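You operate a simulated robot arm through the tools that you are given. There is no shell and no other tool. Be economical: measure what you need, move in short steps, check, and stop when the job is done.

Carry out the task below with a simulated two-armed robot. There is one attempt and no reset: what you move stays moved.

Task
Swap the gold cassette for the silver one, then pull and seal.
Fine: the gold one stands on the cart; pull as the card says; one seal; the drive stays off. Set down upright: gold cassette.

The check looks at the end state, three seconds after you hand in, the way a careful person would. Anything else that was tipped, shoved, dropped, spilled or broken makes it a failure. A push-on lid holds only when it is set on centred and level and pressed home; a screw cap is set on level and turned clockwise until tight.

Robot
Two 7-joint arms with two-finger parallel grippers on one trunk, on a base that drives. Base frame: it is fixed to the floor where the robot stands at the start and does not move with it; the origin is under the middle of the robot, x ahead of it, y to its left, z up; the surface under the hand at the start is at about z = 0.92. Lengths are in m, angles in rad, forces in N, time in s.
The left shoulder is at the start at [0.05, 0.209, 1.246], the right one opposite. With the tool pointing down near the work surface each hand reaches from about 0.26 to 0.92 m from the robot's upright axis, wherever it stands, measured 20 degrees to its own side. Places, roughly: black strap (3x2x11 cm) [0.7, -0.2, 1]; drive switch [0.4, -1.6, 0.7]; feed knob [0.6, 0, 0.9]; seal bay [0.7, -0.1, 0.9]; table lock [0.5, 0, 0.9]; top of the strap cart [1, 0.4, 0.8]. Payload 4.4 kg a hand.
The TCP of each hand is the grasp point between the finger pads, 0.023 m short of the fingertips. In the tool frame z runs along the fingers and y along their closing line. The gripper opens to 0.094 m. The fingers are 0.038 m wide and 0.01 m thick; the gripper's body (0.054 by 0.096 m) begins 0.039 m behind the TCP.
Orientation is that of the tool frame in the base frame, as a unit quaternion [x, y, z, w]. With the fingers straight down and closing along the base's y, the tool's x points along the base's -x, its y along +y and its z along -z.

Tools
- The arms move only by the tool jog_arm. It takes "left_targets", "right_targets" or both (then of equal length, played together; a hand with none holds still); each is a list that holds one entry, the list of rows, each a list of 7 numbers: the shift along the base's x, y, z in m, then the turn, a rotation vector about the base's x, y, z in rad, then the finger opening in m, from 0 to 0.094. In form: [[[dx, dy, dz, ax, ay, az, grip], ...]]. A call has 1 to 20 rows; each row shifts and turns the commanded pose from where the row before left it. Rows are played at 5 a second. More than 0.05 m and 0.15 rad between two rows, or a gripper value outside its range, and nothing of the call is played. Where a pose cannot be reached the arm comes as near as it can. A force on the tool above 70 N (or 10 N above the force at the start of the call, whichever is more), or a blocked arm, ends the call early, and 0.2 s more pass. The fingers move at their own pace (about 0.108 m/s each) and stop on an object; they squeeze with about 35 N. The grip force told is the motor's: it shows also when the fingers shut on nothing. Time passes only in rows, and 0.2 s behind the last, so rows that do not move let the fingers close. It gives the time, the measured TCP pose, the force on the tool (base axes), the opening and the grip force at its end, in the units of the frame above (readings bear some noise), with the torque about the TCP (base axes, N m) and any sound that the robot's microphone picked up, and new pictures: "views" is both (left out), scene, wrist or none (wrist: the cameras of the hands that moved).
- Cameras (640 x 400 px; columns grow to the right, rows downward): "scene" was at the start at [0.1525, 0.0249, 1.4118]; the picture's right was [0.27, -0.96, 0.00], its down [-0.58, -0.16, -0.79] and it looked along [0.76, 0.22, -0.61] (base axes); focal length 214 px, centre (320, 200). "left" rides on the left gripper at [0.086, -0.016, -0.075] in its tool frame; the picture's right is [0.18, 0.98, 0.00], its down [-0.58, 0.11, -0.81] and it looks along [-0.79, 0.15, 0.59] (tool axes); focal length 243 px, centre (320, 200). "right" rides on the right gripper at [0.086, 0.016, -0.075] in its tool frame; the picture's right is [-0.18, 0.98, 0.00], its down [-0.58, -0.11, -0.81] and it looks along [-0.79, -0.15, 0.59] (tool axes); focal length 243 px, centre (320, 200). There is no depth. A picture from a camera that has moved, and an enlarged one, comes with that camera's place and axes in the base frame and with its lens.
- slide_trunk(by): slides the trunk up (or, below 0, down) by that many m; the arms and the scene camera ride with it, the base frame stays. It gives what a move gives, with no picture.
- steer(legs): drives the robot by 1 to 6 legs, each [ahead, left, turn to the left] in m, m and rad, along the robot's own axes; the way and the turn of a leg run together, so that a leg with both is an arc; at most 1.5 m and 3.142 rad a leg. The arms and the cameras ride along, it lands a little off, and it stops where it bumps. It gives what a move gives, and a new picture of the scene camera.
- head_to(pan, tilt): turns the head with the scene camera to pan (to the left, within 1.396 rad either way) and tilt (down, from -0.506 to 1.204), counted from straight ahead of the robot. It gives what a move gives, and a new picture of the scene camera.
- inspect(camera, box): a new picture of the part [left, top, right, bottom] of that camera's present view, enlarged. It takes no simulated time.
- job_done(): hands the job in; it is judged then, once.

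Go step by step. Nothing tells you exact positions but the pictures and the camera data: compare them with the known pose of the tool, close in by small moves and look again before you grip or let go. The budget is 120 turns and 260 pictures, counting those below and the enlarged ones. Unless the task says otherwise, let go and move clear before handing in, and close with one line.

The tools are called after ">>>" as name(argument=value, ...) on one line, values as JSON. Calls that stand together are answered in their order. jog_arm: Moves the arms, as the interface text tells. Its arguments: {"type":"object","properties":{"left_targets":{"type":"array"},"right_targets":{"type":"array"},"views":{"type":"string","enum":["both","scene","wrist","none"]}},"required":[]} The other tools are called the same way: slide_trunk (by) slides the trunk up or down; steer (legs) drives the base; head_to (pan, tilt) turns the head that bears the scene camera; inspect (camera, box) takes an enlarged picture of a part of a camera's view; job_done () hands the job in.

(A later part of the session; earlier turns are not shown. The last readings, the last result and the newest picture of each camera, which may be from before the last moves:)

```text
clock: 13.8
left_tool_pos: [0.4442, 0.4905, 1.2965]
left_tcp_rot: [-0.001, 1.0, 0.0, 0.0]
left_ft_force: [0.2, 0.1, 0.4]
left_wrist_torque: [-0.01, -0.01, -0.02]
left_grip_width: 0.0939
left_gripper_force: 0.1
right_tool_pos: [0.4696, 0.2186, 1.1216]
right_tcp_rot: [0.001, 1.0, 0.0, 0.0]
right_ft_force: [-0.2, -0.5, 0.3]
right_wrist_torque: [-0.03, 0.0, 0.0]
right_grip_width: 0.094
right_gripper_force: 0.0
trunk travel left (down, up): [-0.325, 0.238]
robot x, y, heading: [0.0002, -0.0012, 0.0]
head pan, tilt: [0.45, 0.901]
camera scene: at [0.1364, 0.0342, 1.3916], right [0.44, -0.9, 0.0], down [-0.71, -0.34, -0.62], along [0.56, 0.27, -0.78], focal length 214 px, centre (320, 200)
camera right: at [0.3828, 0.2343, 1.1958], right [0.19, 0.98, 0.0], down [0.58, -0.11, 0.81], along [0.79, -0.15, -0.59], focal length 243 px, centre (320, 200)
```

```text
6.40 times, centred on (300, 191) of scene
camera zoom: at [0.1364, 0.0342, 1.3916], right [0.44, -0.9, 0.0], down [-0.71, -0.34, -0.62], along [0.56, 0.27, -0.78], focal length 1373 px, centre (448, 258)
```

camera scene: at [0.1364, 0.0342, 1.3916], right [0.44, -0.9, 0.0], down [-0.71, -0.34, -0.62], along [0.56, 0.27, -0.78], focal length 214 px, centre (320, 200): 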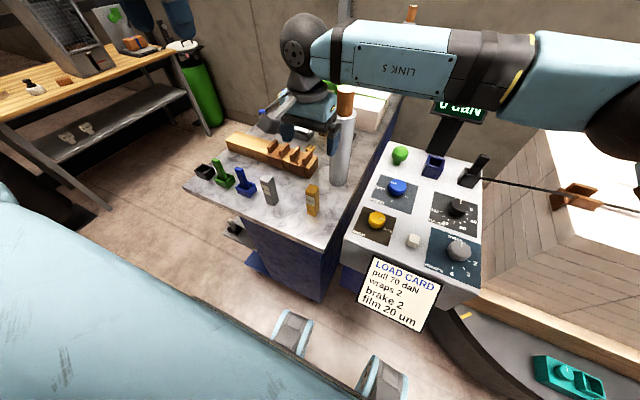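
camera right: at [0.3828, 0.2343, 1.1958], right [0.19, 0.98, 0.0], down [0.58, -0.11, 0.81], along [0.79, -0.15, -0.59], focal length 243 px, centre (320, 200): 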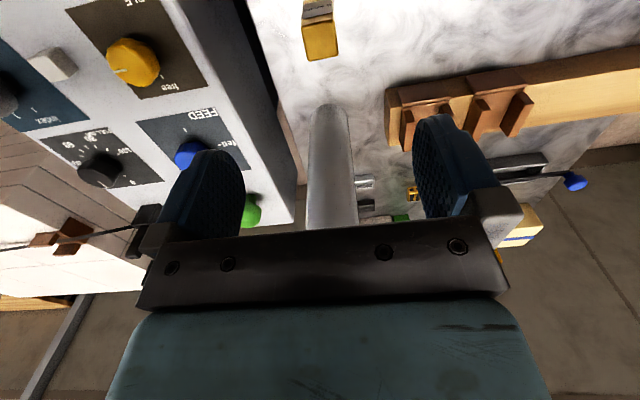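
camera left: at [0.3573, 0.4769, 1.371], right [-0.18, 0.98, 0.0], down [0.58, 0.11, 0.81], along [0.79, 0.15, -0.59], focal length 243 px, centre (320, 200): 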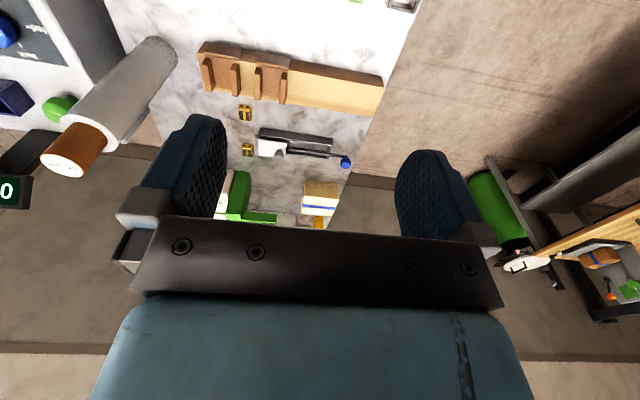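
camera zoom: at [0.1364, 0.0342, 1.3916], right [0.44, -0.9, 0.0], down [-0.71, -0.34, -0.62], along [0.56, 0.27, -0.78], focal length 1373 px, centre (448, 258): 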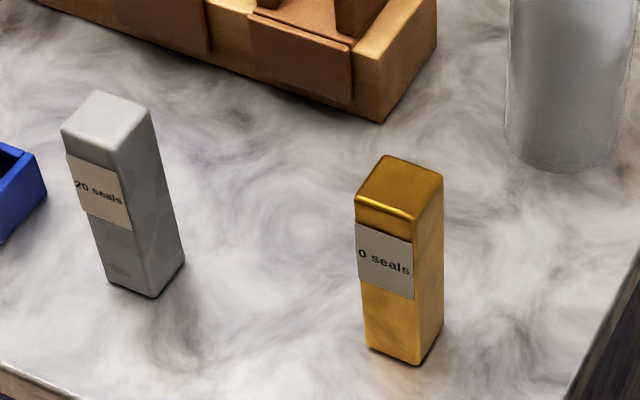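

Gold stands upright at [0.469,0.218]; silver ("20 seals") is at about [0.448,0.354] with the same yaw. Retreat the right hand and bring the left over silver.

>>> jog_arm(right_targets=[[[0, -0.03, 0.03, 0, 0, 0, 0.094], [0, -0.045, 0.01, 0, 0, 0, 0.094], [0, -0.045, 0, 0, 0, 0, 0.094], [0, -0.045, 0, 0, 0, 0, 0.094], [0, -0.045, 0, 0, 0, 0, 0.094], [0, -0.045, 0, 0, 0, 0, 0.094], [0, -0.045, 0, 0, 0, 0, 0.094], [0, -0.045, 0, 0, 0, 0, 0.094], [0, -0.045, 0, 0, 0, 0, 0.094]]], left_targets=[[[0, 0, 0, 0, 0, 0, 0.075], [0, 0, 0, 0, 0, 0, 0.075], [0, 0, 0, 0, 0, 0, 0.075], [0, -0.034, -0.03, 0, 0, 0, 0.075], [0, -0.034, -0.03, 0, 0, 0, 0.075], [0, -0.034, -0.03, 0, 0, 0, 0.075], [0.003, -0.034, -0.03, 0, 0, 0, 0.075], [0, 0, -0.045, 0, 0, 0, 0.075], [0, 0, -0.045, 0, 0, 0, 0.075]]])

>>> inspect(camera="left", box=[200, 0, 440, 150])

>>> inspect(camera="scene", box=[210, 120, 350, 220])

```text
clock: 15.8
left_tool_pos: [0.4478, 0.3539, 1.0878]
left_tcp_rot: [-0.001, 1.0, 0.0, 0.001]
left_ft_force: [-0.7, -0.9, -0.1]
left_wrist_torque: [0.0, -0.03, -0.05]
left_grip_width: 0.0749
left_gripper_force: 0.0
right_tool_pos: [0.4722, -0.1729, 1.1607]
right_tcp_rot: [0.001, 1.0, 0.002, 0.0]
right_ft_force: [-0.2, 0.5, 0.1]
right_wrist_torque: [-0.02, 0.0, -0.04]
right_grip_width: 0.0943
right_gripper_force: 0.0
trunk travel left (down, up): [-0.325, 0.238]
robot x, y, heading: [0.0034, 0.0024, 0.002]
head pan, tilt: [0.45, 0.901]
camera scene: at [0.1372, 0.0326, 1.3917], right [0.44, -0.9, 0.0], down [-0.71, -0.34, -0.62], along [0.56, 0.27, -0.78], focal length 214 px, centre (320, 200)
camera right: at [0.3864, -0.1583, 1.2351], right [0.19, 0.98, 0.0], down [0.58, -0.11, 0.81], along [0.79, -0.15, -0.59], focal length 243 px, centre (320, 200)
camera left: at [0.3602, 0.3379, 1.1622], right [-0.18, 0.98, 0.0], down [0.58, 0.11, 0.81], along [0.79, 0.15, -0.59], focal length 243 px, centre (320, 200)
```

scene: 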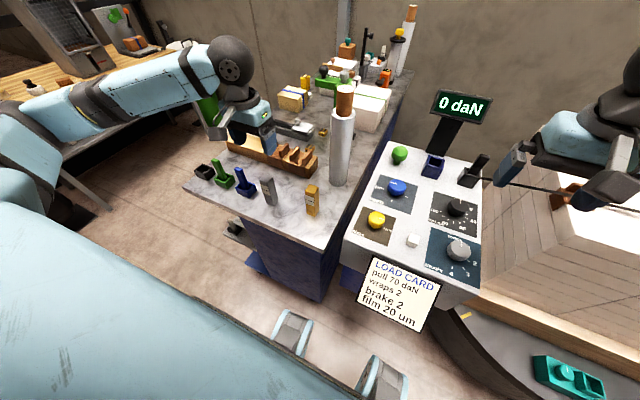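
right: 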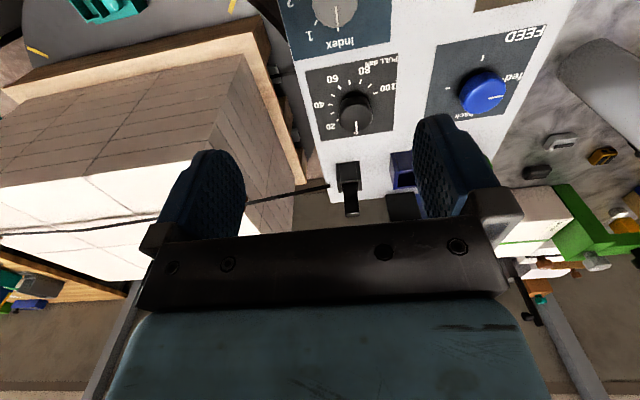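
left: 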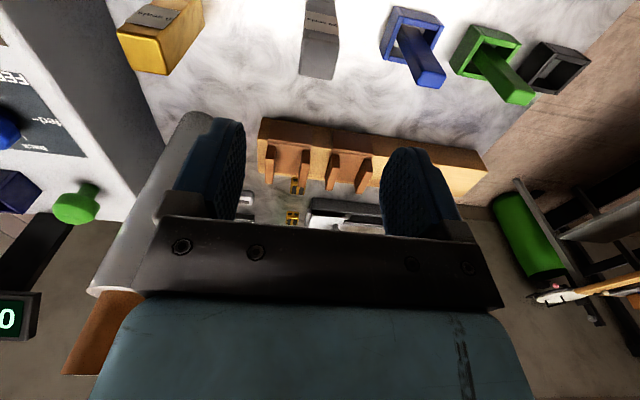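

```text
2.67 times, centred on (320, 75) of left
camera zoom: at [0.3602, 0.3379, 1.1622], right [-0.18, 0.98, 0.0], down [0.58, 0.11, 0.81], along [0.79, 0.15, -0.59], focal length 647 px, centre (320, 533)
```

zoom: 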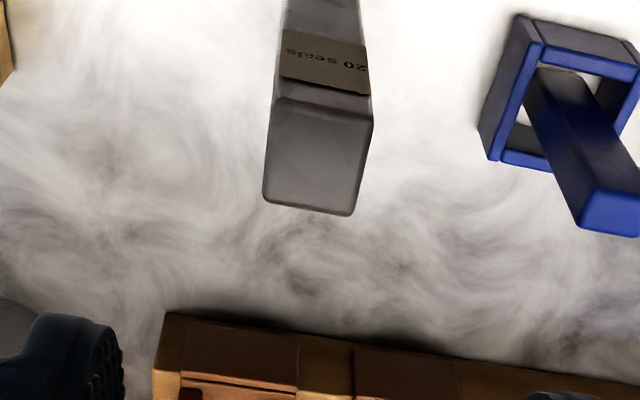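

```text
4.00 times, centred on (280, 170) of scene
camera zoom: at [0.1372, 0.0326, 1.3917], right [0.44, -0.9, 0.0], down [-0.71, -0.34, -0.62], along [0.56, 0.27, -0.78], focal length 858 px, centre (480, 320)
```

zoom: 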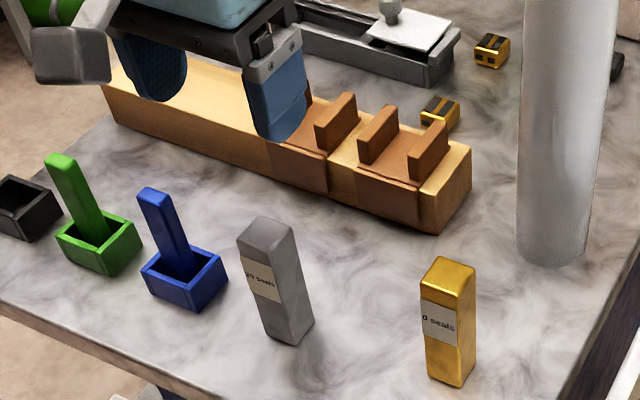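

Silver is axis-aligned, 3×3 cm, at [0.451,0.354]. Descend and grip at the same height as I held gold.

>>> jog_arm(left_targets=[[[0.003, 0, -0.045, 0, 0, 0, 0.075], [0, 0, -0.045, 0, 0, 0, 0.075], [0, 0, -0.035, 0, 0, 0, 0.075], [0, 0, -0.025, 0, 0, 0, 0.075], [0, 0, -0.003, 0, 0, 0, 0.075], [0, 0, 0, 0, 0, 0, 0.02], [0, 0, 0, 0, 0, 0, 0.02], [0, 0, 0, 0, 0, 0, 0.02]]], views="both")

```text
clock: 17.6
left_tool_pos: [0.4514, 0.3552, 0.9349]
left_tcp_rot: [0.0, 1.0, 0.0, 0.0]
left_ft_force: [-0.4, 1.2, 0.4]
left_wrist_torque: [-0.06, 0.01, 0.02]
left_grip_width: 0.0299
left_gripper_force: 35.1
right_tool_pos: [0.472, -0.1719, 1.1619]
right_tcp_rot: [0.001, 1.0, 0.0, 0.0]
right_ft_force: [0.0, -0.9, 0.1]
right_wrist_torque: [-0.01, 0.0, -0.01]
right_grip_width: 0.0941
right_gripper_force: 0.1
trunk travel left (down, up): [-0.325, 0.238]
robot x, y, heading: [-0.0003, -0.0019, 0.003]
head pan, tilt: [0.45, 0.901]
camera scene: at [0.137, 0.0342, 1.3916], right [0.44, -0.9, 0.0], down [-0.71, -0.34, -0.62], along [0.56, 0.27, -0.78], focal length 214 px, centre (320, 200)
camera left: at [0.3644, 0.3395, 1.0094], right [-0.18, 0.98, 0.0], down [0.58, 0.11, 0.81], along [0.79, 0.15, -0.59], focal length 243 px, centre (320, 200)
```

scene: 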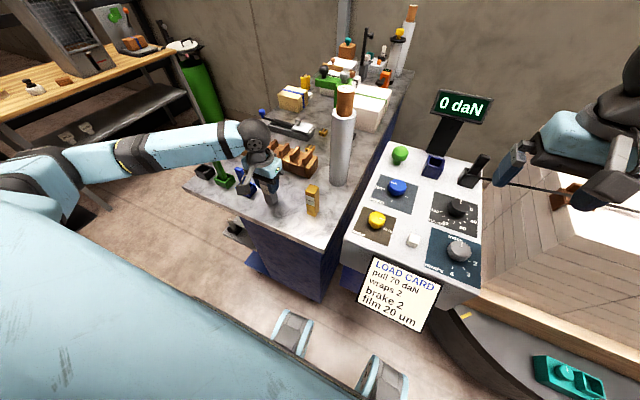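
left: 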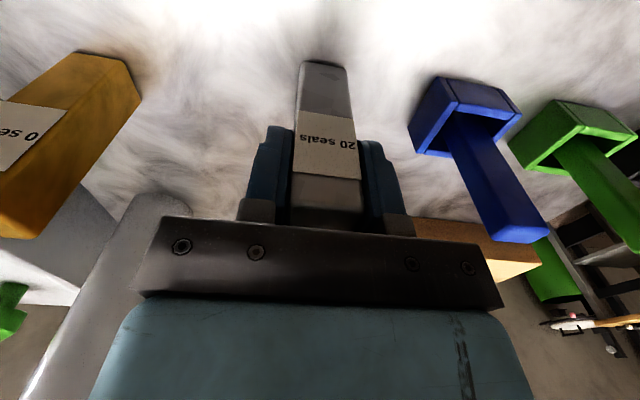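

Taking silver to the bay with the left arm would sweep its forearm near the tall film roll. I'll let go again and pick silver with the right hand instead.

>>> jog_arm(left_targets=[[[0, 0, 0, 0, 0, 0, 0.05], [0, 0, 0, 0, 0, 0, 0.075], [0, 0, 0, 0, 0, 0, 0.075], [0, 0, 0.03, 0, 0, 0, 0.075], [0, 0, 0.045, 0, 0, 0, 0.075], [0, 0, 0.045, 0, 0, 0, 0.075], [0, 0, 0.045, 0, 0, 0, 0.075], [0, 0.02, 0.045, 0, 0, 0, 0.075], [0, 0.034, 0.03, 0, 0, 0, 0.075], [0, 0.034, 0.03, 0, 0, 0, 0.075], [0, 0.034, 0.03, 0, 0, 0, 0.075], [0, 0.045, 0, 0, 0, 0, 0.075], [0, 0.045, 0, 0, 0, 0, 0.075], [0, 0.045, 0, 0, 0, 0, 0.075]]], views="none")

>>> jog_arm(right_targets=[[[0, 0.045, 0, 0, 0, 0, 0.075], [0, 0.045, 0, 0, 0, 0, 0.075], [0, 0.045, 0, 0, 0, 0, 0.075], [0, 0.045, 0, 0, 0, 0, 0.075], [0, 0.045, 0, 0, 0, 0, 0.075], [-0.004, 0.045, 0, 0, 0, 0, 0.075], [-0.004, 0.045, 0, 0, 0, 0, 0.075], [-0.004, 0.045, 0, 0, 0, 0, 0.075], [-0.004, 0.045, 0, 0, 0, 0, 0.075], [-0.004, 0.045, 0, 0, 0, 0, 0.075], [0, 0.045, 0, 0, 0, 0, 0.075], [0, 0.03, 0, 0, 0, 0, 0.075]]], views="both")

```text
clock: 20.6
left_tool_pos: [0.4511, 0.6143, 1.2351]
left_tcp_rot: [0.0, 1.0, -0.001, 0.0]
left_ft_force: [-0.4, -0.4, 0.0]
left_wrist_torque: [-0.02, -0.01, -0.03]
left_grip_width: 0.0751
left_gripper_force: 0.0
right_tool_pos: [0.4728, -0.1714, 1.1618]
right_tcp_rot: [0.002, 1.0, 0.0, 0.0]
right_ft_force: [-0.4, -0.4, -0.3]
right_wrist_torque: [-0.04, -0.03, 0.01]
right_grip_width: 0.0938
right_gripper_force: 0.0
trunk travel left (down, up): [-0.325, 0.238]
robot x, y, heading: [-0.0, 0.0012, -0.001]
head pan, tilt: [0.45, 0.901]
```

```text
clock: 23.2
left_tool_pos: [0.4516, 0.6126, 1.235]
left_tcp_rot: [0.001, 1.0, 0.0, 0.0]
left_ft_force: [0.4, -0.1, -0.3]
left_wrist_torque: [0.03, -0.02, -0.02]
left_grip_width: 0.0751
left_gripper_force: 0.0
right_tool_pos: [0.4531, 0.2998, 1.1621]
right_tcp_rot: [0.001, 1.0, 0.001, 0.0]
right_ft_force: [-1.2, 0.3, 0.5]
right_wrist_torque: [0.0, -0.01, -0.03]
right_grip_width: 0.0749
right_gripper_force: 0.1
right hand out of reach, approached as far as the arm can: row 11, 12
trunk travel left (down, up): [-0.325, 0.238]
robot x, y, heading: [-0.0011, 0.0039, -0.001]
head pan, tilt: [0.45, 0.901]
camera scene: at [0.1373, 0.0337, 1.3916], right [0.43, -0.9, 0.0], down [-0.71, -0.34, -0.62], along [0.56, 0.27, -0.78], focal length 214 px, centre (320, 200)
camera right: at [0.3673, 0.3151, 1.2362], right [0.19, 0.98, 0.0], down [0.58, -0.11, 0.81], along [0.79, -0.15, -0.59], focal length 243 px, centre (320, 200)
```

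scene: 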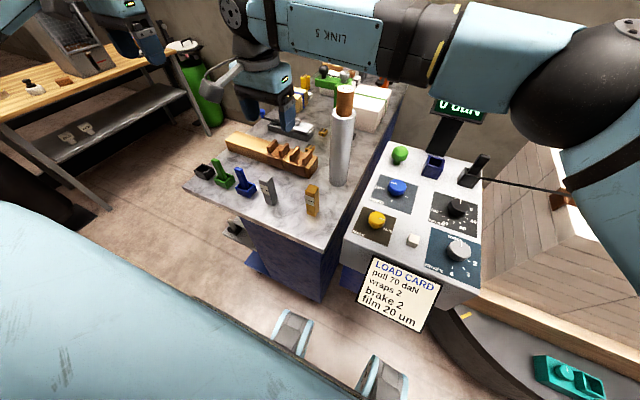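
right: 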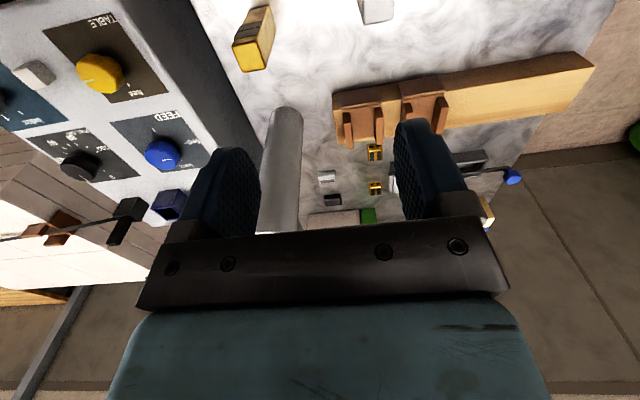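

The right arm ends at y≈0.30. I'll strafe the base 8 cm to the left; everything is well above the surfaces.

>>> steer(legs=[[0, 0.08, 0]])

```text
clock: 24.6
left_tool_pos: [0.4508, 0.6916, 1.2347]
left_tcp_rot: [0.0, 1.0, 0.0, 0.0]
left_ft_force: [-0.2, -0.2, 0.6]
left_wrist_torque: [-0.06, 0.01, 0.0]
left_grip_width: 0.075
left_gripper_force: 0.1
right_tool_pos: [0.4528, 0.3788, 1.1615]
right_tcp_rot: [0.001, 1.0, 0.002, 0.0]
right_ft_force: [0.0, -0.6, 0.6]
right_wrist_torque: [-0.03, -0.01, 0.0]
right_grip_width: 0.0752
right_gripper_force: 0.1
trunk travel left (down, up): [-0.325, 0.238]
robot x, y, heading: [0.0006, 0.08, 0.001]
head pan, tilt: [0.45, 0.901]
camera scene: at [0.137, 0.1135, 1.3916], right [0.43, -0.9, 0.0], down [-0.71, -0.34, -0.62], along [0.56, 0.27, -0.78], focal length 214 px, centre (320, 200)
```

scene: 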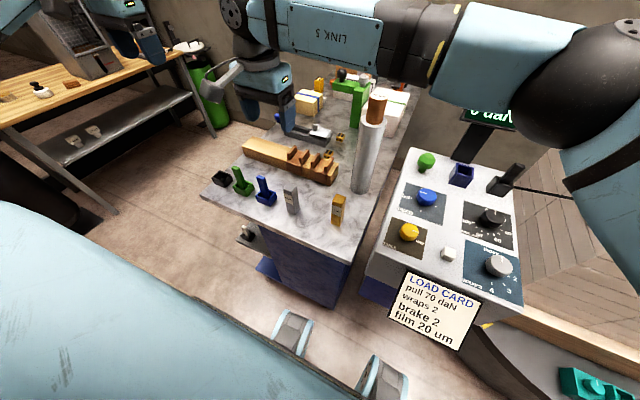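

Now align over silver and come down partly.

>>> jog_arm(right_targets=[[[-0.001, -0.025, 0, 0, 0, 0, 0.075], [0, 0, -0.04, 0, 0, 0, 0.075], [0, 0, -0.04, 0, 0, 0, 0.075]]], views="wrist")

>>> inspect(camera="right", box=[200, 0, 440, 150])

```text
clock: 25.4
left_tool_pos: [0.451, 0.6917, 1.2363]
left_tcp_rot: [0.0, 1.0, 0.0, 0.0]
left_ft_force: [0.3, 0.0, -1.1]
left_wrist_torque: [-0.02, -0.01, -0.02]
left_grip_width: 0.075
left_gripper_force: 0.1
right_tool_pos: [0.4517, 0.3539, 1.0837]
right_tcp_rot: [0.001, 1.0, 0.001, -0.001]
right_ft_force: [-0.2, -0.6, 0.3]
right_wrist_torque: [0.0, -0.01, -0.01]
right_grip_width: 0.0753
right_gripper_force: 0.0
trunk travel left (down, up): [-0.325, 0.238]
robot x, y, heading: [0.0019, 0.0776, -0.002]
head pan, tilt: [0.45, 0.901]
camera right: at [0.3661, 0.3685, 1.1574], right [0.19, 0.98, 0.0], down [0.58, -0.11, 0.81], along [0.79, -0.15, -0.59], focal length 243 px, centre (320, 200)
```

right: 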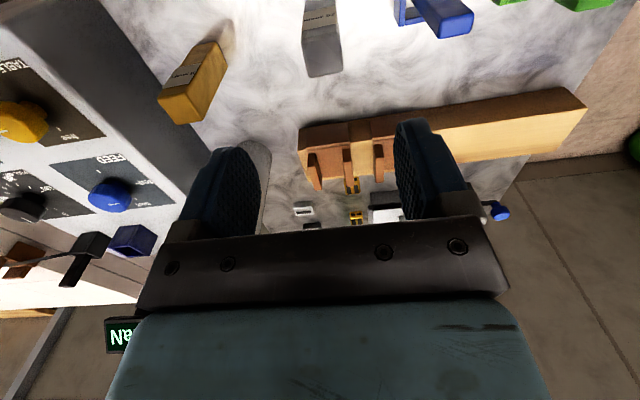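

```text
2.67 times, centred on (320, 75) of right
camera zoom: at [0.3661, 0.3685, 1.1574], right [0.19, 0.98, 0.0], down [0.58, -0.11, 0.81], along [0.79, -0.15, -0.59], focal length 647 px, centre (320, 533)
```

zoom: 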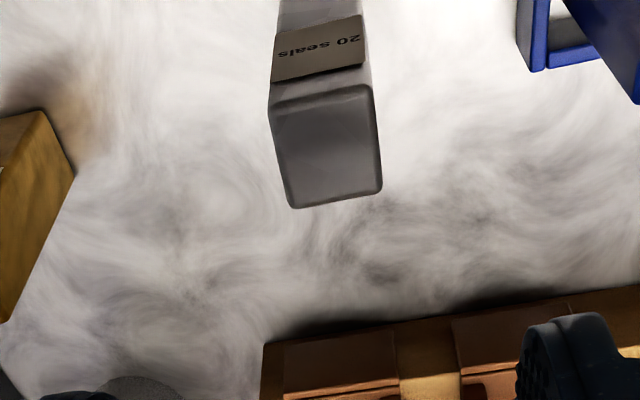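

Silver is right under the hand. Descend, grip, and lift.

>>> jog_arm(right_targets=[[[0, 0, -0.045, 0, 0, 0, 0.075], [0, 0, -0.045, 0, 0, 0, 0.075], [0, 0, -0.035, 0, 0, 0, 0.075], [0, 0, -0.025, 0, 0, 0, 0.075], [0, 0, 0, 0, 0, 0, 0.02], [0, 0, 0, 0, 0, 0, 0.02], [0, 0, 0, 0, 0, 0, 0.02]]], views="both")

```text
clock: 27.0
left_tool_pos: [0.4511, 0.6926, 1.235]
left_tcp_rot: [0.0, 1.0, -0.001, -0.001]
left_ft_force: [-0.6, -1.0, 0.1]
left_wrist_torque: [-0.01, 0.02, -0.01]
left_grip_width: 0.075
left_gripper_force: 0.1
right_tool_pos: [0.4529, 0.3523, 0.9317]
right_tcp_rot: [0.002, 1.0, -0.001, 0.0]
right_ft_force: [0.5, -0.1, -0.2]
right_wrist_torque: [0.03, -0.04, 0.02]
right_grip_width: 0.03
right_gripper_force: 34.6
trunk travel left (down, up): [-0.325, 0.238]
robot x, y, heading: [-0.0041, 0.0784, -0.002]
head pan, tilt: [0.45, 0.901]
camera scene: at [0.1371, 0.1137, 1.3916], right [0.44, -0.9, 0.0], down [-0.71, -0.34, -0.62], along [0.56, 0.27, -0.78], focal length 214 px, centre (320, 200)
camera right: at [0.3668, 0.369, 1.0058], right [0.19, 0.98, 0.0], down [0.58, -0.11, 0.81], along [0.79, -0.15, -0.59], focal length 243 px, centre (320, 200)
```

scene: 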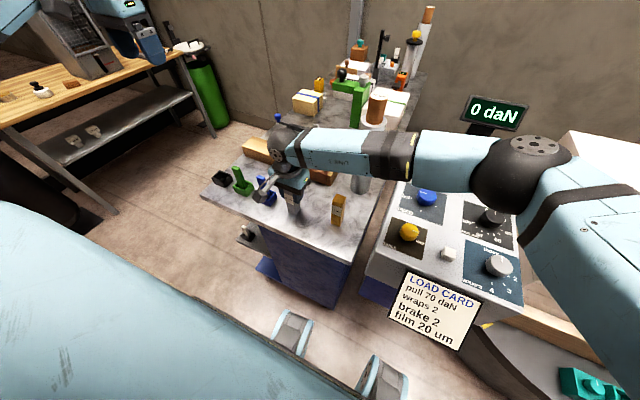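
right: 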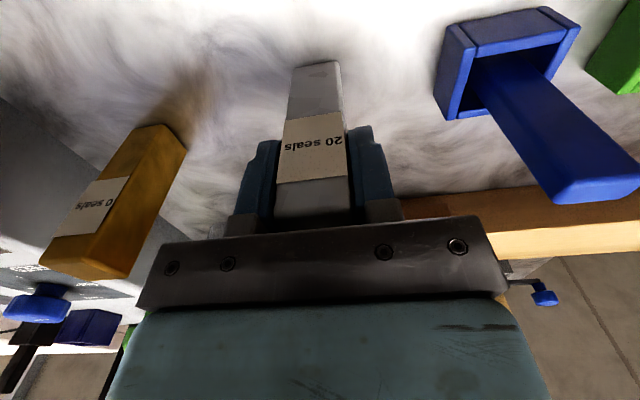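

Gripped. Lift to z≈1.16 and carry to the right at this x.

>>> jog_arm(right_targets=[[[0, 0, 0.04, 0, 0, 0, 0.02], [0, 0, 0.045, 0, 0, 0, 0.02], [0, 0, 0.045, 0, 0, 0, 0.02], [0, 0, 0.045, 0, 0, 0, 0.02], [0, 0, 0.045, 0, 0, 0, 0.02], [0, -0.045, 0, 0, 0, 0, 0.02], [0, -0.045, 0, 0, 0, 0, 0.02], [0, -0.045, 0, 0, 0, 0, 0.02], [0, -0.045, 0, 0, 0, 0, 0.02], [0, -0.045, 0, 0, 0, 0, 0.02], [0, -0.045, 0, 0, 0, 0, 0.02], [0, -0.045, 0, 0, 0, 0, 0.02], [0, -0.045, 0, 0, 0, 0, 0.02], [0, -0.045, 0, 0, 0, 0, 0.02], [0, -0.014, 0, 0, 0, 0, 0.02]]], views="both")

>>> steer(legs=[[0, -0.08, 0]])

```text
clock: 30.2
left_tool_pos: [0.4514, 0.693, 1.2353]
left_tcp_rot: [0.0, 1.0, -0.001, 0.0]
left_ft_force: [-0.4, -1.6, 0.5]
left_wrist_torque: [0.02, 0.01, 0.01]
left_grip_width: 0.0748
left_gripper_force: 0.1
right_tool_pos: [0.452, -0.0658, 1.1497]
right_tcp_rot: [0.001, 1.0, 0.0, 0.0]
right_ft_force: [0.4, -0.3, -2.5]
right_wrist_torque: [0.0, -0.01, 0.04]
right_grip_width: 0.03
right_gripper_force: 35.0
trunk travel left (down, up): [-0.325, 0.238]
robot x, y, heading: [0.0013, 0.0811, 0.002]
head pan, tilt: [0.45, 0.901]
camera scene: at [0.1373, 0.1141, 1.3915], right [0.44, -0.9, 0.0], down [-0.71, -0.34, -0.62], along [0.56, 0.27, -0.78], focal length 214 px, centre (320, 200)
camera right: at [0.3649, -0.0492, 1.2232], right [0.19, 0.98, 0.0], down [0.58, -0.11, 0.81], along [0.79, -0.15, -0.59], focal length 243 px, centre (320, 200)
```

scene: 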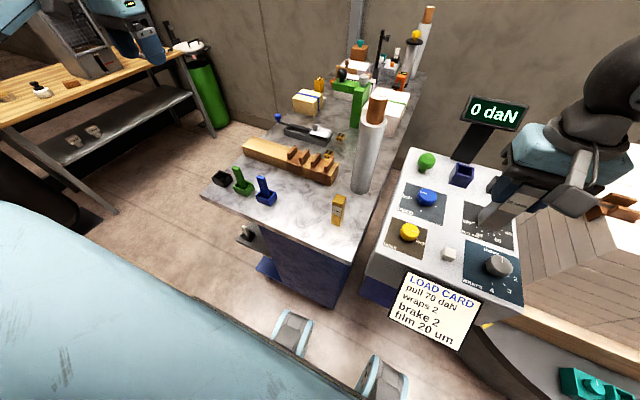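
right: 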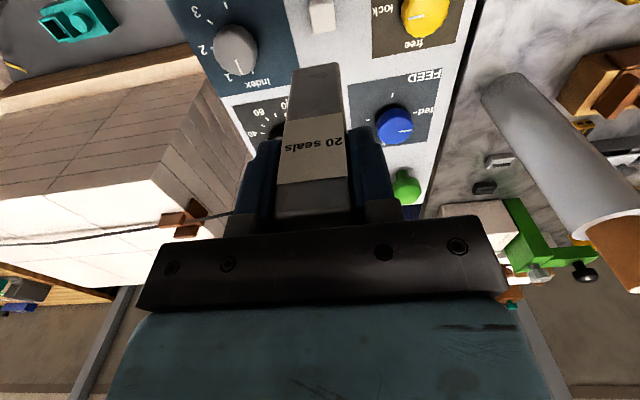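

```text
clock: 31.6
left_tool_pos: [0.451, 0.6118, 1.2349]
left_tcp_rot: [0.001, 1.0, 0.0, 0.001]
left_ft_force: [-0.1, 0.0, 0.2]
left_wrist_torque: [0.02, -0.02, -0.01]
left_grip_width: 0.0747
left_gripper_force: 0.1
right_tool_pos: [0.451, -0.1444, 1.1484]
right_tcp_rot: [0.002, 1.0, 0.001, 0.001]
right_ft_force: [0.2, -0.9, -2.1]
right_wrist_torque: [0.01, 0.0, 0.03]
right_grip_width: 0.0298
right_gripper_force: 34.9
trunk travel left (down, up): [-0.325, 0.238]
robot x, y, heading: [-0.0001, 0.0002, -0.006]
head pan, tilt: [0.45, 0.901]
camera scene: at [0.1372, 0.0345, 1.3915], right [0.43, -0.9, 0.0], down [-0.71, -0.34, -0.62], along [0.56, 0.27, -0.78], focal length 214 px, centre (320, 200)
```

scene: 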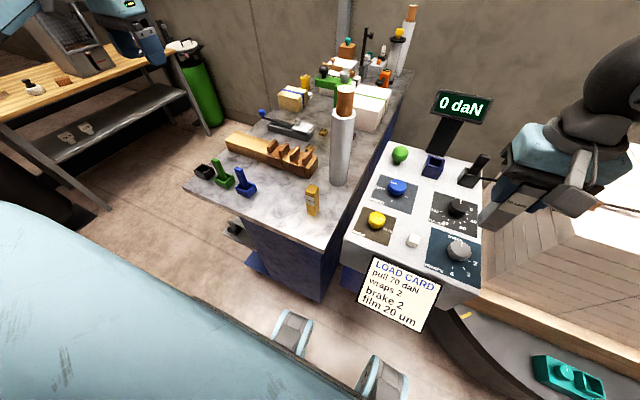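

Head back to the panel; bring silver above the bay at [0.719,-0.067].

>>> jog_arm(right_targets=[[[0, 0.038, 0, 0, 0, 0, 0.02], [0, 0.039, 0, 0, 0, 0, 0.02], [0.045, 0, 0, 0, 0, 0, 0.02], [0.045, 0, 0, 0, 0, 0, 0.02], [0.045, 0, 0, 0, 0, 0, 0.02], [0.045, 0, 0, 0, 0, 0, 0.02], [0.045, 0, 0, 0, 0, 0, 0.02], [0.043, 0, 0, 0, 0, 0, 0.02], [0, 0, -0.03, 0, 0, 0, 0.02], [0, 0, -0.03, 0, 0, 0, 0.02]]], views="wrist")

>>> head_to(pan=-0.1, tilt=0.7)

>>> inspect(camera="scene", box=[270, 130, 370, 210])

>>> inspect(camera="right", box=[220, 0, 420, 125])

```text
clock: 33.8
left_tool_pos: [0.4522, 0.6127, 1.2348]
left_tcp_rot: [0.001, 1.0, 0.0, -0.001]
left_ft_force: [-0.2, 0.3, -0.5]
left_wrist_torque: [-0.01, -0.01, 0.03]
left_grip_width: 0.0749
left_gripper_force: 0.0
right_tool_pos: [0.7213, -0.0681, 1.0888]
right_tcp_rot: [0.001, 1.0, 0.0, 0.0]
right_ft_force: [-0.5, -0.5, -1.8]
right_wrist_torque: [0.01, -0.01, 0.0]
right_grip_width: 0.0298
right_gripper_force: 34.7
trunk travel left (down, up): [-0.325, 0.238]
robot x, y, heading: [0.0005, -0.0009, -0.005]
head pan, tilt: [0.45, 0.901]
camera right: at [0.634, -0.0516, 1.1626], right [0.19, 0.98, 0.0], down [0.58, -0.11, 0.81], along [0.79, -0.15, -0.59], focal length 243 px, centre (320, 200)
```

right: 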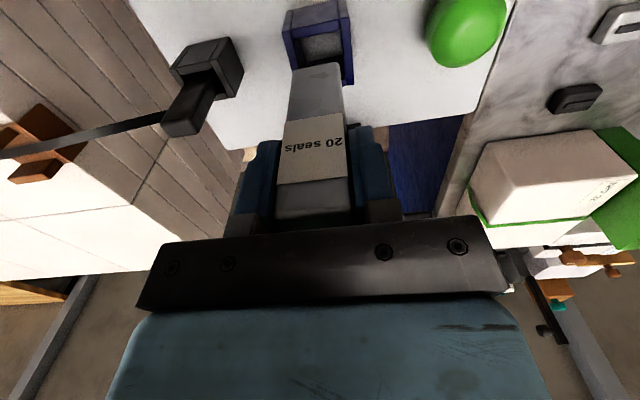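

```text
clock: 34.7
left_tool_pos: [0.4525, 0.6122, 1.2348]
left_tcp_rot: [0.001, 1.0, 0.001, 0.0]
left_ft_force: [-0.6, -0.1, 0.1]
left_wrist_torque: [0.02, 0.03, 0.02]
left_grip_width: 0.0752
left_gripper_force: 0.0
right_tool_pos: [0.7184, -0.0675, 1.0885]
right_tcp_rot: [0.002, 1.0, 0.0, 0.0]
right_ft_force: [-0.1, 0.0, -1.5]
right_wrist_torque: [-0.03, 0.01, 0.02]
right_grip_width: 0.0299
right_gripper_force: 34.8
trunk travel left (down, up): [-0.325, 0.238]
robot x, y, heading: [-0.0003, 0.0021, -0.002]
head pan, tilt: [-0.099, 0.7]
camera scene: at [0.1539, -0.0068, 1.4077], right [-0.1, -0.99, 0.0], down [-0.64, 0.06, -0.76], along [0.76, -0.08, -0.64], focal length 214 px, centre (320, 200)
```

scene: 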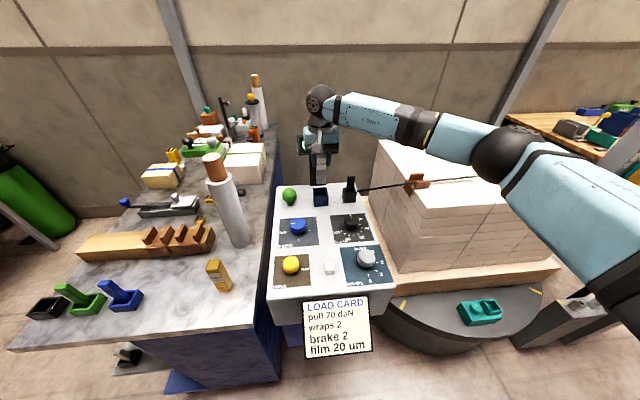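

```text
5.00 times, centred on (320, 170) of scene
camera zoom: at [0.1539, -0.0068, 1.4077], right [-0.1, -0.99, 0.0], down [-0.64, 0.06, -0.76], along [0.76, -0.08, -0.64], focal length 1072 px, centre (320, 350)
```

zoom: 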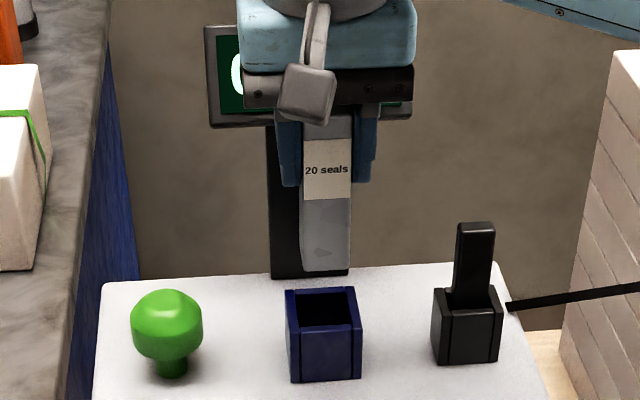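

```text
3.20 times, centred on (320, 62) of right
camera zoom: at [0.6332, -0.0516, 1.1632], right [0.19, 0.98, 0.0], down [0.58, -0.11, 0.81], along [0.79, -0.15, -0.59], focal length 776 px, centre (320, 640)
```

zoom: 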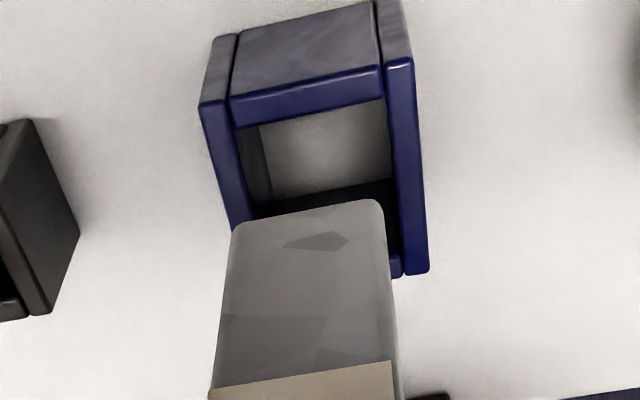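

Silver lines up with the bay opening within a millimetre. Lower slowly.

>>> jog_arm(right_targets=[[[0, 0, -0.02, 0, 0, 0, 0.02], [0, 0, -0.018, 0, 0, 0, 0.02], [0, 0, -0.005, 0, 0, 0, 0.02], [0, 0, -0.005, 0, 0, 0, 0.02], [0, 0, -0.005, 0, 0, 0, 0.02], [0, 0, -0.005, 0, 0, 0, 0.02]]], views="wrist")

>>> inspect(camera="scene", box=[270, 130, 370, 210])

```text
clock: 36.1
left_tool_pos: [0.4491, 0.6135, 1.2369]
left_tcp_rot: [0.001, 1.0, -0.001, 0.001]
left_ft_force: [0.9, -0.4, 0.3]
left_wrist_torque: [-0.03, -0.01, -0.01]
left_grip_width: 0.0748
left_gripper_force: 0.0
right_tool_pos: [0.7161, -0.0675, 1.0348]
right_tcp_rot: [0.001, 1.0, 0.002, 0.004]
right_ft_force: [6.8, -2.1, 37.3]
right_wrist_torque: [-0.31, 0.05, 0.07]
right_grip_width: 0.0298
right_gripper_force: 35.3
trunk travel left (down, up): [-0.325, 0.238]
robot x, y, heading: [-0.0034, 0.0021, -0.002]
head pan, tilt: [-0.099, 0.7]
camera right: at [0.6298, -0.0514, 1.1091], right [0.19, 0.98, 0.0], down [0.57, -0.11, 0.81], along [0.8, -0.15, -0.59], focal length 243 px, centre (320, 200)
```

right: 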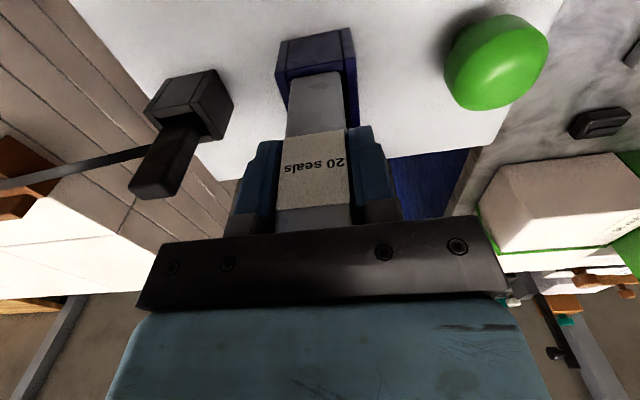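

```text
5.00 times, centred on (320, 170) of scene
camera zoom: at [0.1496, -0.0066, 1.4086], right [-0.1, -0.99, 0.0], down [-0.64, 0.06, -0.77], along [0.76, -0.08, -0.64], focal length 1072 px, centre (320, 350)
```

zoom: 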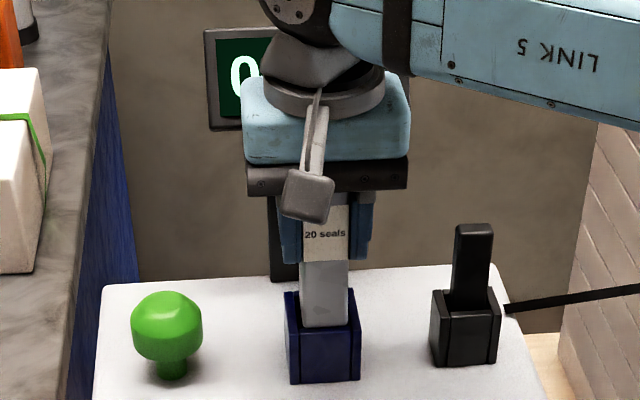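

It's sitting on the near wall's rim. Lift 8 mm, shift 5 mm forward and retry.

>>> jog_arm(right_targets=[[[0, 0, 0.02, 0, 0, 0, 0.02], [0, 0, 0.01, 0, 0, 0, 0.02], [0.005, 0, 0, 0, 0, 0, 0.02], [0, 0, 0, 0, 0, 0, 0.02]]], views="none")

>>> inspect(camera="right", box=[220, 0, 420, 125])

>>> inspect(camera="scene", box=[295, 150, 345, 210])

```text
clock: 37.1
left_tool_pos: [0.4515, 0.6115, 1.2357]
left_tcp_rot: [0.001, 1.0, 0.0, 0.0]
left_ft_force: [0.7, -0.2, 0.9]
left_wrist_torque: [0.03, -0.03, 0.0]
left_grip_width: 0.075
left_gripper_force: 0.0
right_tool_pos: [0.7236, -0.0678, 1.061]
right_tcp_rot: [0.002, 1.0, 0.0, 0.0]
right_ft_force: [0.0, -1.1, -1.4]
right_wrist_torque: [-0.05, 0.02, -0.03]
right_grip_width: 0.0298
right_gripper_force: 35.2
trunk travel left (down, up): [-0.325, 0.238]
robot x, y, heading: [-0.0023, -0.0007, -0.003]
head pan, tilt: [-0.099, 0.7]
```

```text
3.20 times, centred on (320, 62) of right
camera zoom: at [0.6373, -0.0515, 1.1348], right [0.19, 0.98, 0.0], down [0.58, -0.11, 0.81], along [0.79, -0.15, -0.59], focal length 776 px, centre (320, 640)
```

zoom: 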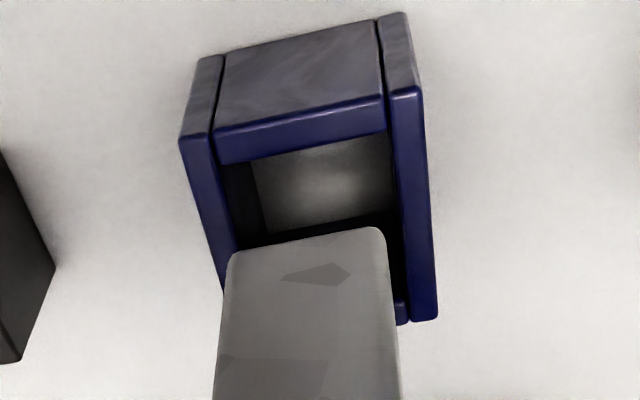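

```text
6.67 times, centred on (320, 180) of scene
camera zoom: at [0.1532, -0.0069, 1.4078], right [-0.1, -0.99, 0.0], down [-0.64, 0.06, -0.77], along [0.76, -0.08, -0.64], focal length 1430 px, centre (320, 333)
```

zoom: 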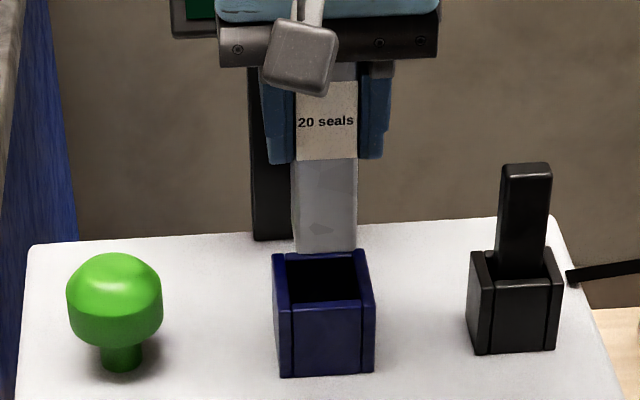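

The cassette slipped about 1 cm up in the grip, still straight. The bay's centre works out at [0.7217,-0.0673]; go there and lower gently.

>>> jog_arm(right_targets=[[[-0.0015, 0.0005, 0, 0, 0, 0, 0.02], [0, 0, -0.02, 0, 0, 0, 0.02], [0, 0, -0.008, 0, 0, 0, 0.02], [0, 0, -0.004, 0, 0, 0, 0.02]]], views="none")

>>> inspect(camera="scene", box=[295, 150, 345, 210])

>>> inspect(camera="right", box=[220, 0, 420, 125])

```text
clock: 38.1
left_tool_pos: [0.4522, 0.6117, 1.2364]
left_tcp_rot: [0.0, 1.0, 0.0, 0.001]
left_ft_force: [-0.3, 0.2, 0.2]
left_wrist_torque: [-0.03, 0.01, -0.01]
left_grip_width: 0.0752
left_gripper_force: 0.0
right_tool_pos: [0.7227, -0.0668, 1.0289]
right_tcp_rot: [0.001, 1.0, 0.0, 0.001]
right_ft_force: [-0.5, -0.4, -2.5]
right_wrist_torque: [0.0, 0.01, 0.02]
right_grip_width: 0.0297
right_gripper_force: 35.0
trunk travel left (down, up): [-0.325, 0.238]
robot x, y, heading: [0.0001, 0.0029, -0.003]
head pan, tilt: [-0.099, 0.7]
```

```text
6.67 times, centred on (320, 180) of scene
camera zoom: at [0.1539, -0.0069, 1.4077], right [-0.1, -0.99, 0.0], down [-0.64, 0.06, -0.76], along [0.76, -0.08, -0.64], focal length 1430 px, centre (320, 333)
```

zoom: 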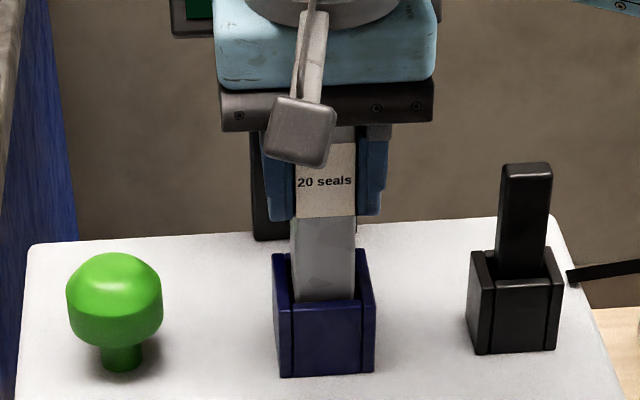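

```text
3.20 times, centred on (320, 62) of right
camera zoom: at [0.6363, -0.0508, 1.1029], right [0.19, 0.98, 0.0], down [0.58, -0.11, 0.81], along [0.79, -0.15, -0.59], focal length 776 px, centre (320, 640)
```

zoom: 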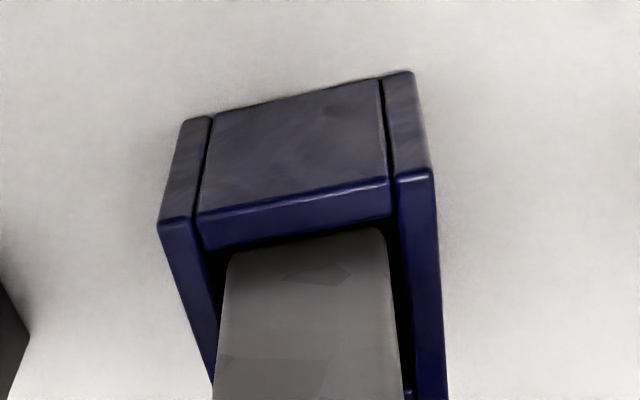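

It's entering freely. Continue down to the floor of the bay.

>>> jog_arm(right_targets=[[[0, 0, -0.008, 0, 0, 0, 0.02], [0, 0, -0.008, 0, 0, 0, 0.02], [0, 0, -0.006, 0, 0, 0, 0.02], [0, 0, -0.004, 0, 0, 0, 0.02], [0, 0, -0.003, 0, 0, 0, 0.02]]], views="none")

>>> inspect(camera="scene", box=[295, 150, 345, 210])

```text
clock: 39.3
left_tool_pos: [0.4518, 0.6128, 1.2358]
left_tcp_rot: [0.002, 1.0, 0.0, 0.0]
left_ft_force: [-1.3, 1.1, 0.0]
left_wrist_torque: [0.0, 0.01, 0.0]
left_grip_width: 0.0749
left_gripper_force: 0.1
right_tool_pos: [0.7218, -0.0675, 0.999]
right_tcp_rot: [0.001, 1.0, 0.001, 0.0]
right_ft_force: [1.2, -0.3, -1.9]
right_wrist_torque: [-0.02, 0.0, 0.03]
right_grip_width: 0.0297
right_gripper_force: 35.1
trunk travel left (down, up): [-0.325, 0.238]
robot x, y, heading: [0.0018, -0.0016, -0.002]
head pan, tilt: [-0.099, 0.7]
```

```text
6.67 times, centred on (320, 180) of scene
camera zoom: at [0.1538, -0.0069, 1.4077], right [-0.1, -0.99, 0.0], down [-0.64, 0.06, -0.76], along [0.76, -0.08, -0.64], focal length 1430 px, centre (320, 333)
```

zoom: 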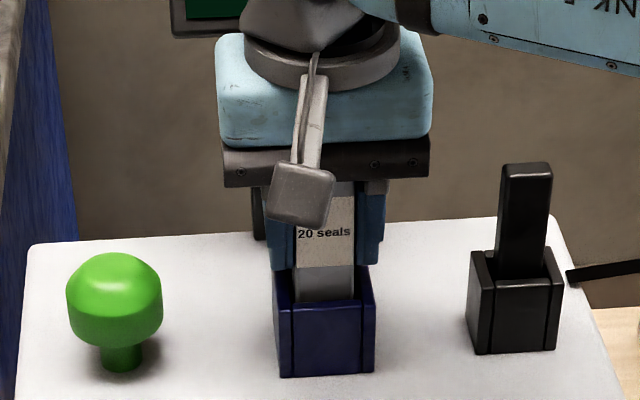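

>>> jog_arm(right_targets=[[[0, 0, -0.003, 0, 0, 0, 0.02], [0, 0, -0.003, 0, 0, 0, 0.02], [0, 0, -0.002, 0, 0, 0, 0.02]]], views="none")

```text
clock: 40.1
left_tool_pos: [0.4512, 0.6126, 1.2339]
left_tcp_rot: [0.001, 1.0, 0.0, 0.0]
left_ft_force: [-0.8, 0.8, -0.3]
left_wrist_torque: [0.02, 0.01, 0.04]
left_grip_width: 0.075
left_gripper_force: 0.0
right_tool_pos: [0.7221, -0.0672, 0.9921]
right_tcp_rot: [0.003, 1.0, 0.0, 0.0]
right_ft_force: [1.0, -0.2, -2.3]
right_wrist_torque: [0.0, 0.0, 0.0]
right_grip_width: 0.0299
right_gripper_force: 34.8
trunk travel left (down, up): [-0.325, 0.238]
robot x, y, heading: [-0.0031, -0.0018, -0.004]
head pan, tilt: [-0.099, 0.7]
```

Bottom is within a few mm of the floor. Release, rise a little, and look.

>>> jog_arm(right_targets=[[[0, 0, 0, 0, 0, 0, 0.04], [0, 0, 0, 0, 0, 0, 0.09], [0, 0, 0, 0, 0, 0, 0.09], [0, 0, 0.04, 0, 0, 0, 0.09], [0, 0, 0.045, 0, 0, 0, 0.09], [-0.03, 0, 0.03, 0, 0, 0, 0.09]]], views="both")

>>> inspect(camera="scene", box=[270, 130, 370, 210])

>>> inspect(camera="right", box=[160, 0, 480, 200])

```text
clock: 41.5
left_tool_pos: [0.4515, 0.6118, 1.2361]
left_tcp_rot: [0.001, 1.0, 0.001, 0.0]
left_ft_force: [0.0, 0.4, 0.2]
left_wrist_torque: [0.02, -0.03, -0.02]
left_grip_width: 0.0749
left_gripper_force: 0.0
right_tool_pos: [0.6899, -0.0704, 1.1086]
right_tcp_rot: [0.001, 1.0, 0.0, 0.001]
right_ft_force: [-0.1, -0.3, 1.0]
right_wrist_torque: [0.0, -0.05, -0.03]
right_grip_width: 0.09
right_gripper_force: 0.0
trunk travel left (down, up): [-0.325, 0.238]
robot x, y, heading: [0.0001, 0.0, -0.001]
head pan, tilt: [-0.099, 0.7]
camera scene: at [0.1521, -0.0077, 1.4079], right [-0.1, -0.99, 0.0], down [-0.64, 0.07, -0.77], along [0.76, -0.08, -0.64], focal length 214 px, centre (320, 200)
camera right: at [0.6047, -0.0544, 1.1831], right [0.19, 0.98, 0.0], down [0.58, -0.11, 0.81], along [0.79, -0.15, -0.59], focal length 243 px, centre (320, 200)
```

scene: 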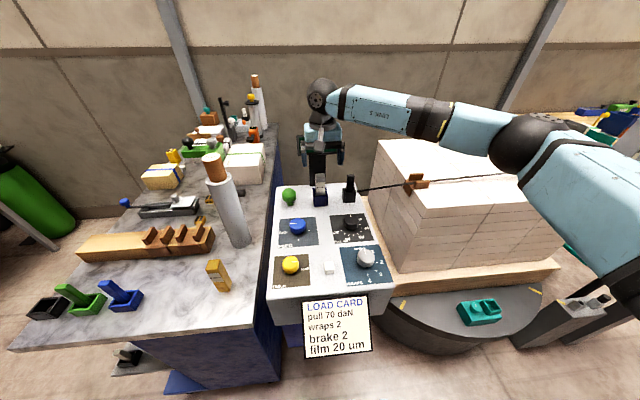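
right: 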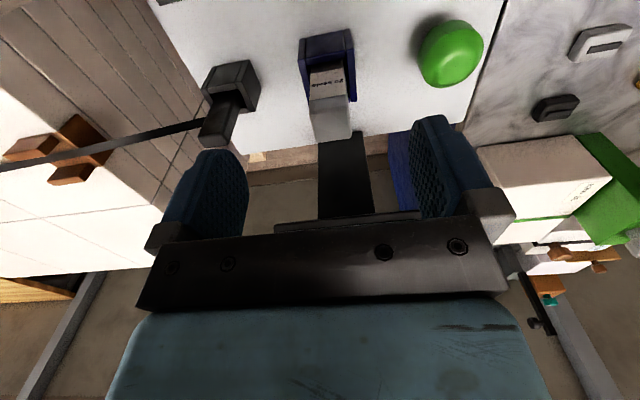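

```text
5.00 times, centred on (320, 170) of scene
camera zoom: at [0.1521, -0.0077, 1.4079], right [-0.1, -0.99, 0.0], down [-0.64, 0.07, -0.77], along [0.76, -0.08, -0.64], focal length 1072 px, centre (320, 350)
```

zoom: 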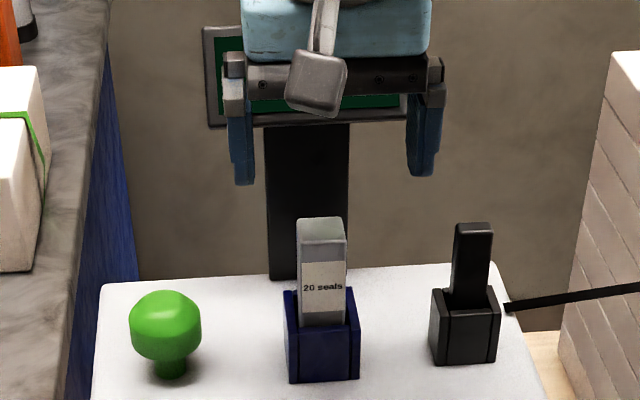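

```text
2.00 times, centred on (320, 100) of right
camera zoom: at [0.6047, -0.0544, 1.1831], right [0.19, 0.98, 0.0], down [0.58, -0.11, 0.81], along [0.79, -0.15, -0.59], focal length 485 px, centre (320, 400)
```

zoom: 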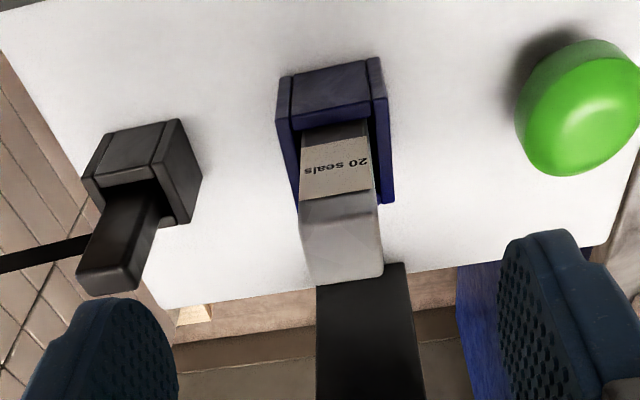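

Silver sits in the bay. I'll press its top lightly with closed fingers to be sure it is home.

>>> jog_arm(right_targets=[[[0.03, 0.002, 0, 0, 0, 0, 0.0], [0, 0, 0, 0, 0, 0, 0.0], [0, 0, -0.03, 0, 0, 0, 0.0], [0, 0, -0.018, 0, 0, 0, 0.0], [0, 0, -0.004, 0, 0, 0, 0.0], [0, 0, -0.003, 0, 0, 0, 0.0], [0, 0, -0.003, 0, 0, 0, 0.0]]], views="none")

>>> inspect(camera="scene", box=[270, 130, 370, 210])

```text
clock: 43.1
left_tool_pos: [0.4508, 0.6131, 1.2361]
left_tcp_rot: [0.001, 1.0, 0.0, 0.001]
left_ft_force: [-0.2, -0.3, -0.3]
left_wrist_torque: [0.01, 0.0, 0.01]
left_grip_width: 0.0751
left_gripper_force: 0.1
right_tool_pos: [0.7217, -0.0664, 1.0532]
right_tcp_rot: [0.002, 1.0, 0.001, 0.003]
right_ft_force: [3.2, -2.6, 19.4]
right_wrist_torque: [-0.07, -0.02, -0.01]
right_grip_width: 0.0003
right_gripper_force: 34.5
trunk travel left (down, up): [-0.325, 0.238]
robot x, y, heading: [-0.0001, 0.0013, -0.0]
head pan, tilt: [-0.099, 0.7]
```

```text
5.00 times, centred on (320, 170) of scene
camera zoom: at [0.1514, -0.0069, 1.4084], right [-0.1, -0.99, 0.0], down [-0.64, 0.06, -0.77], along [0.76, -0.08, -0.64], focal length 1072 px, centre (320, 350)
```

zoom: 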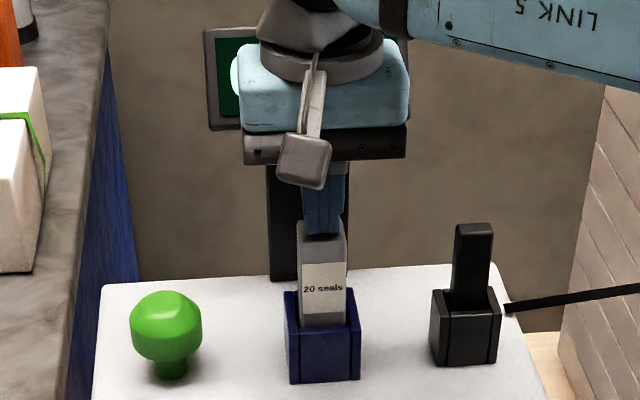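

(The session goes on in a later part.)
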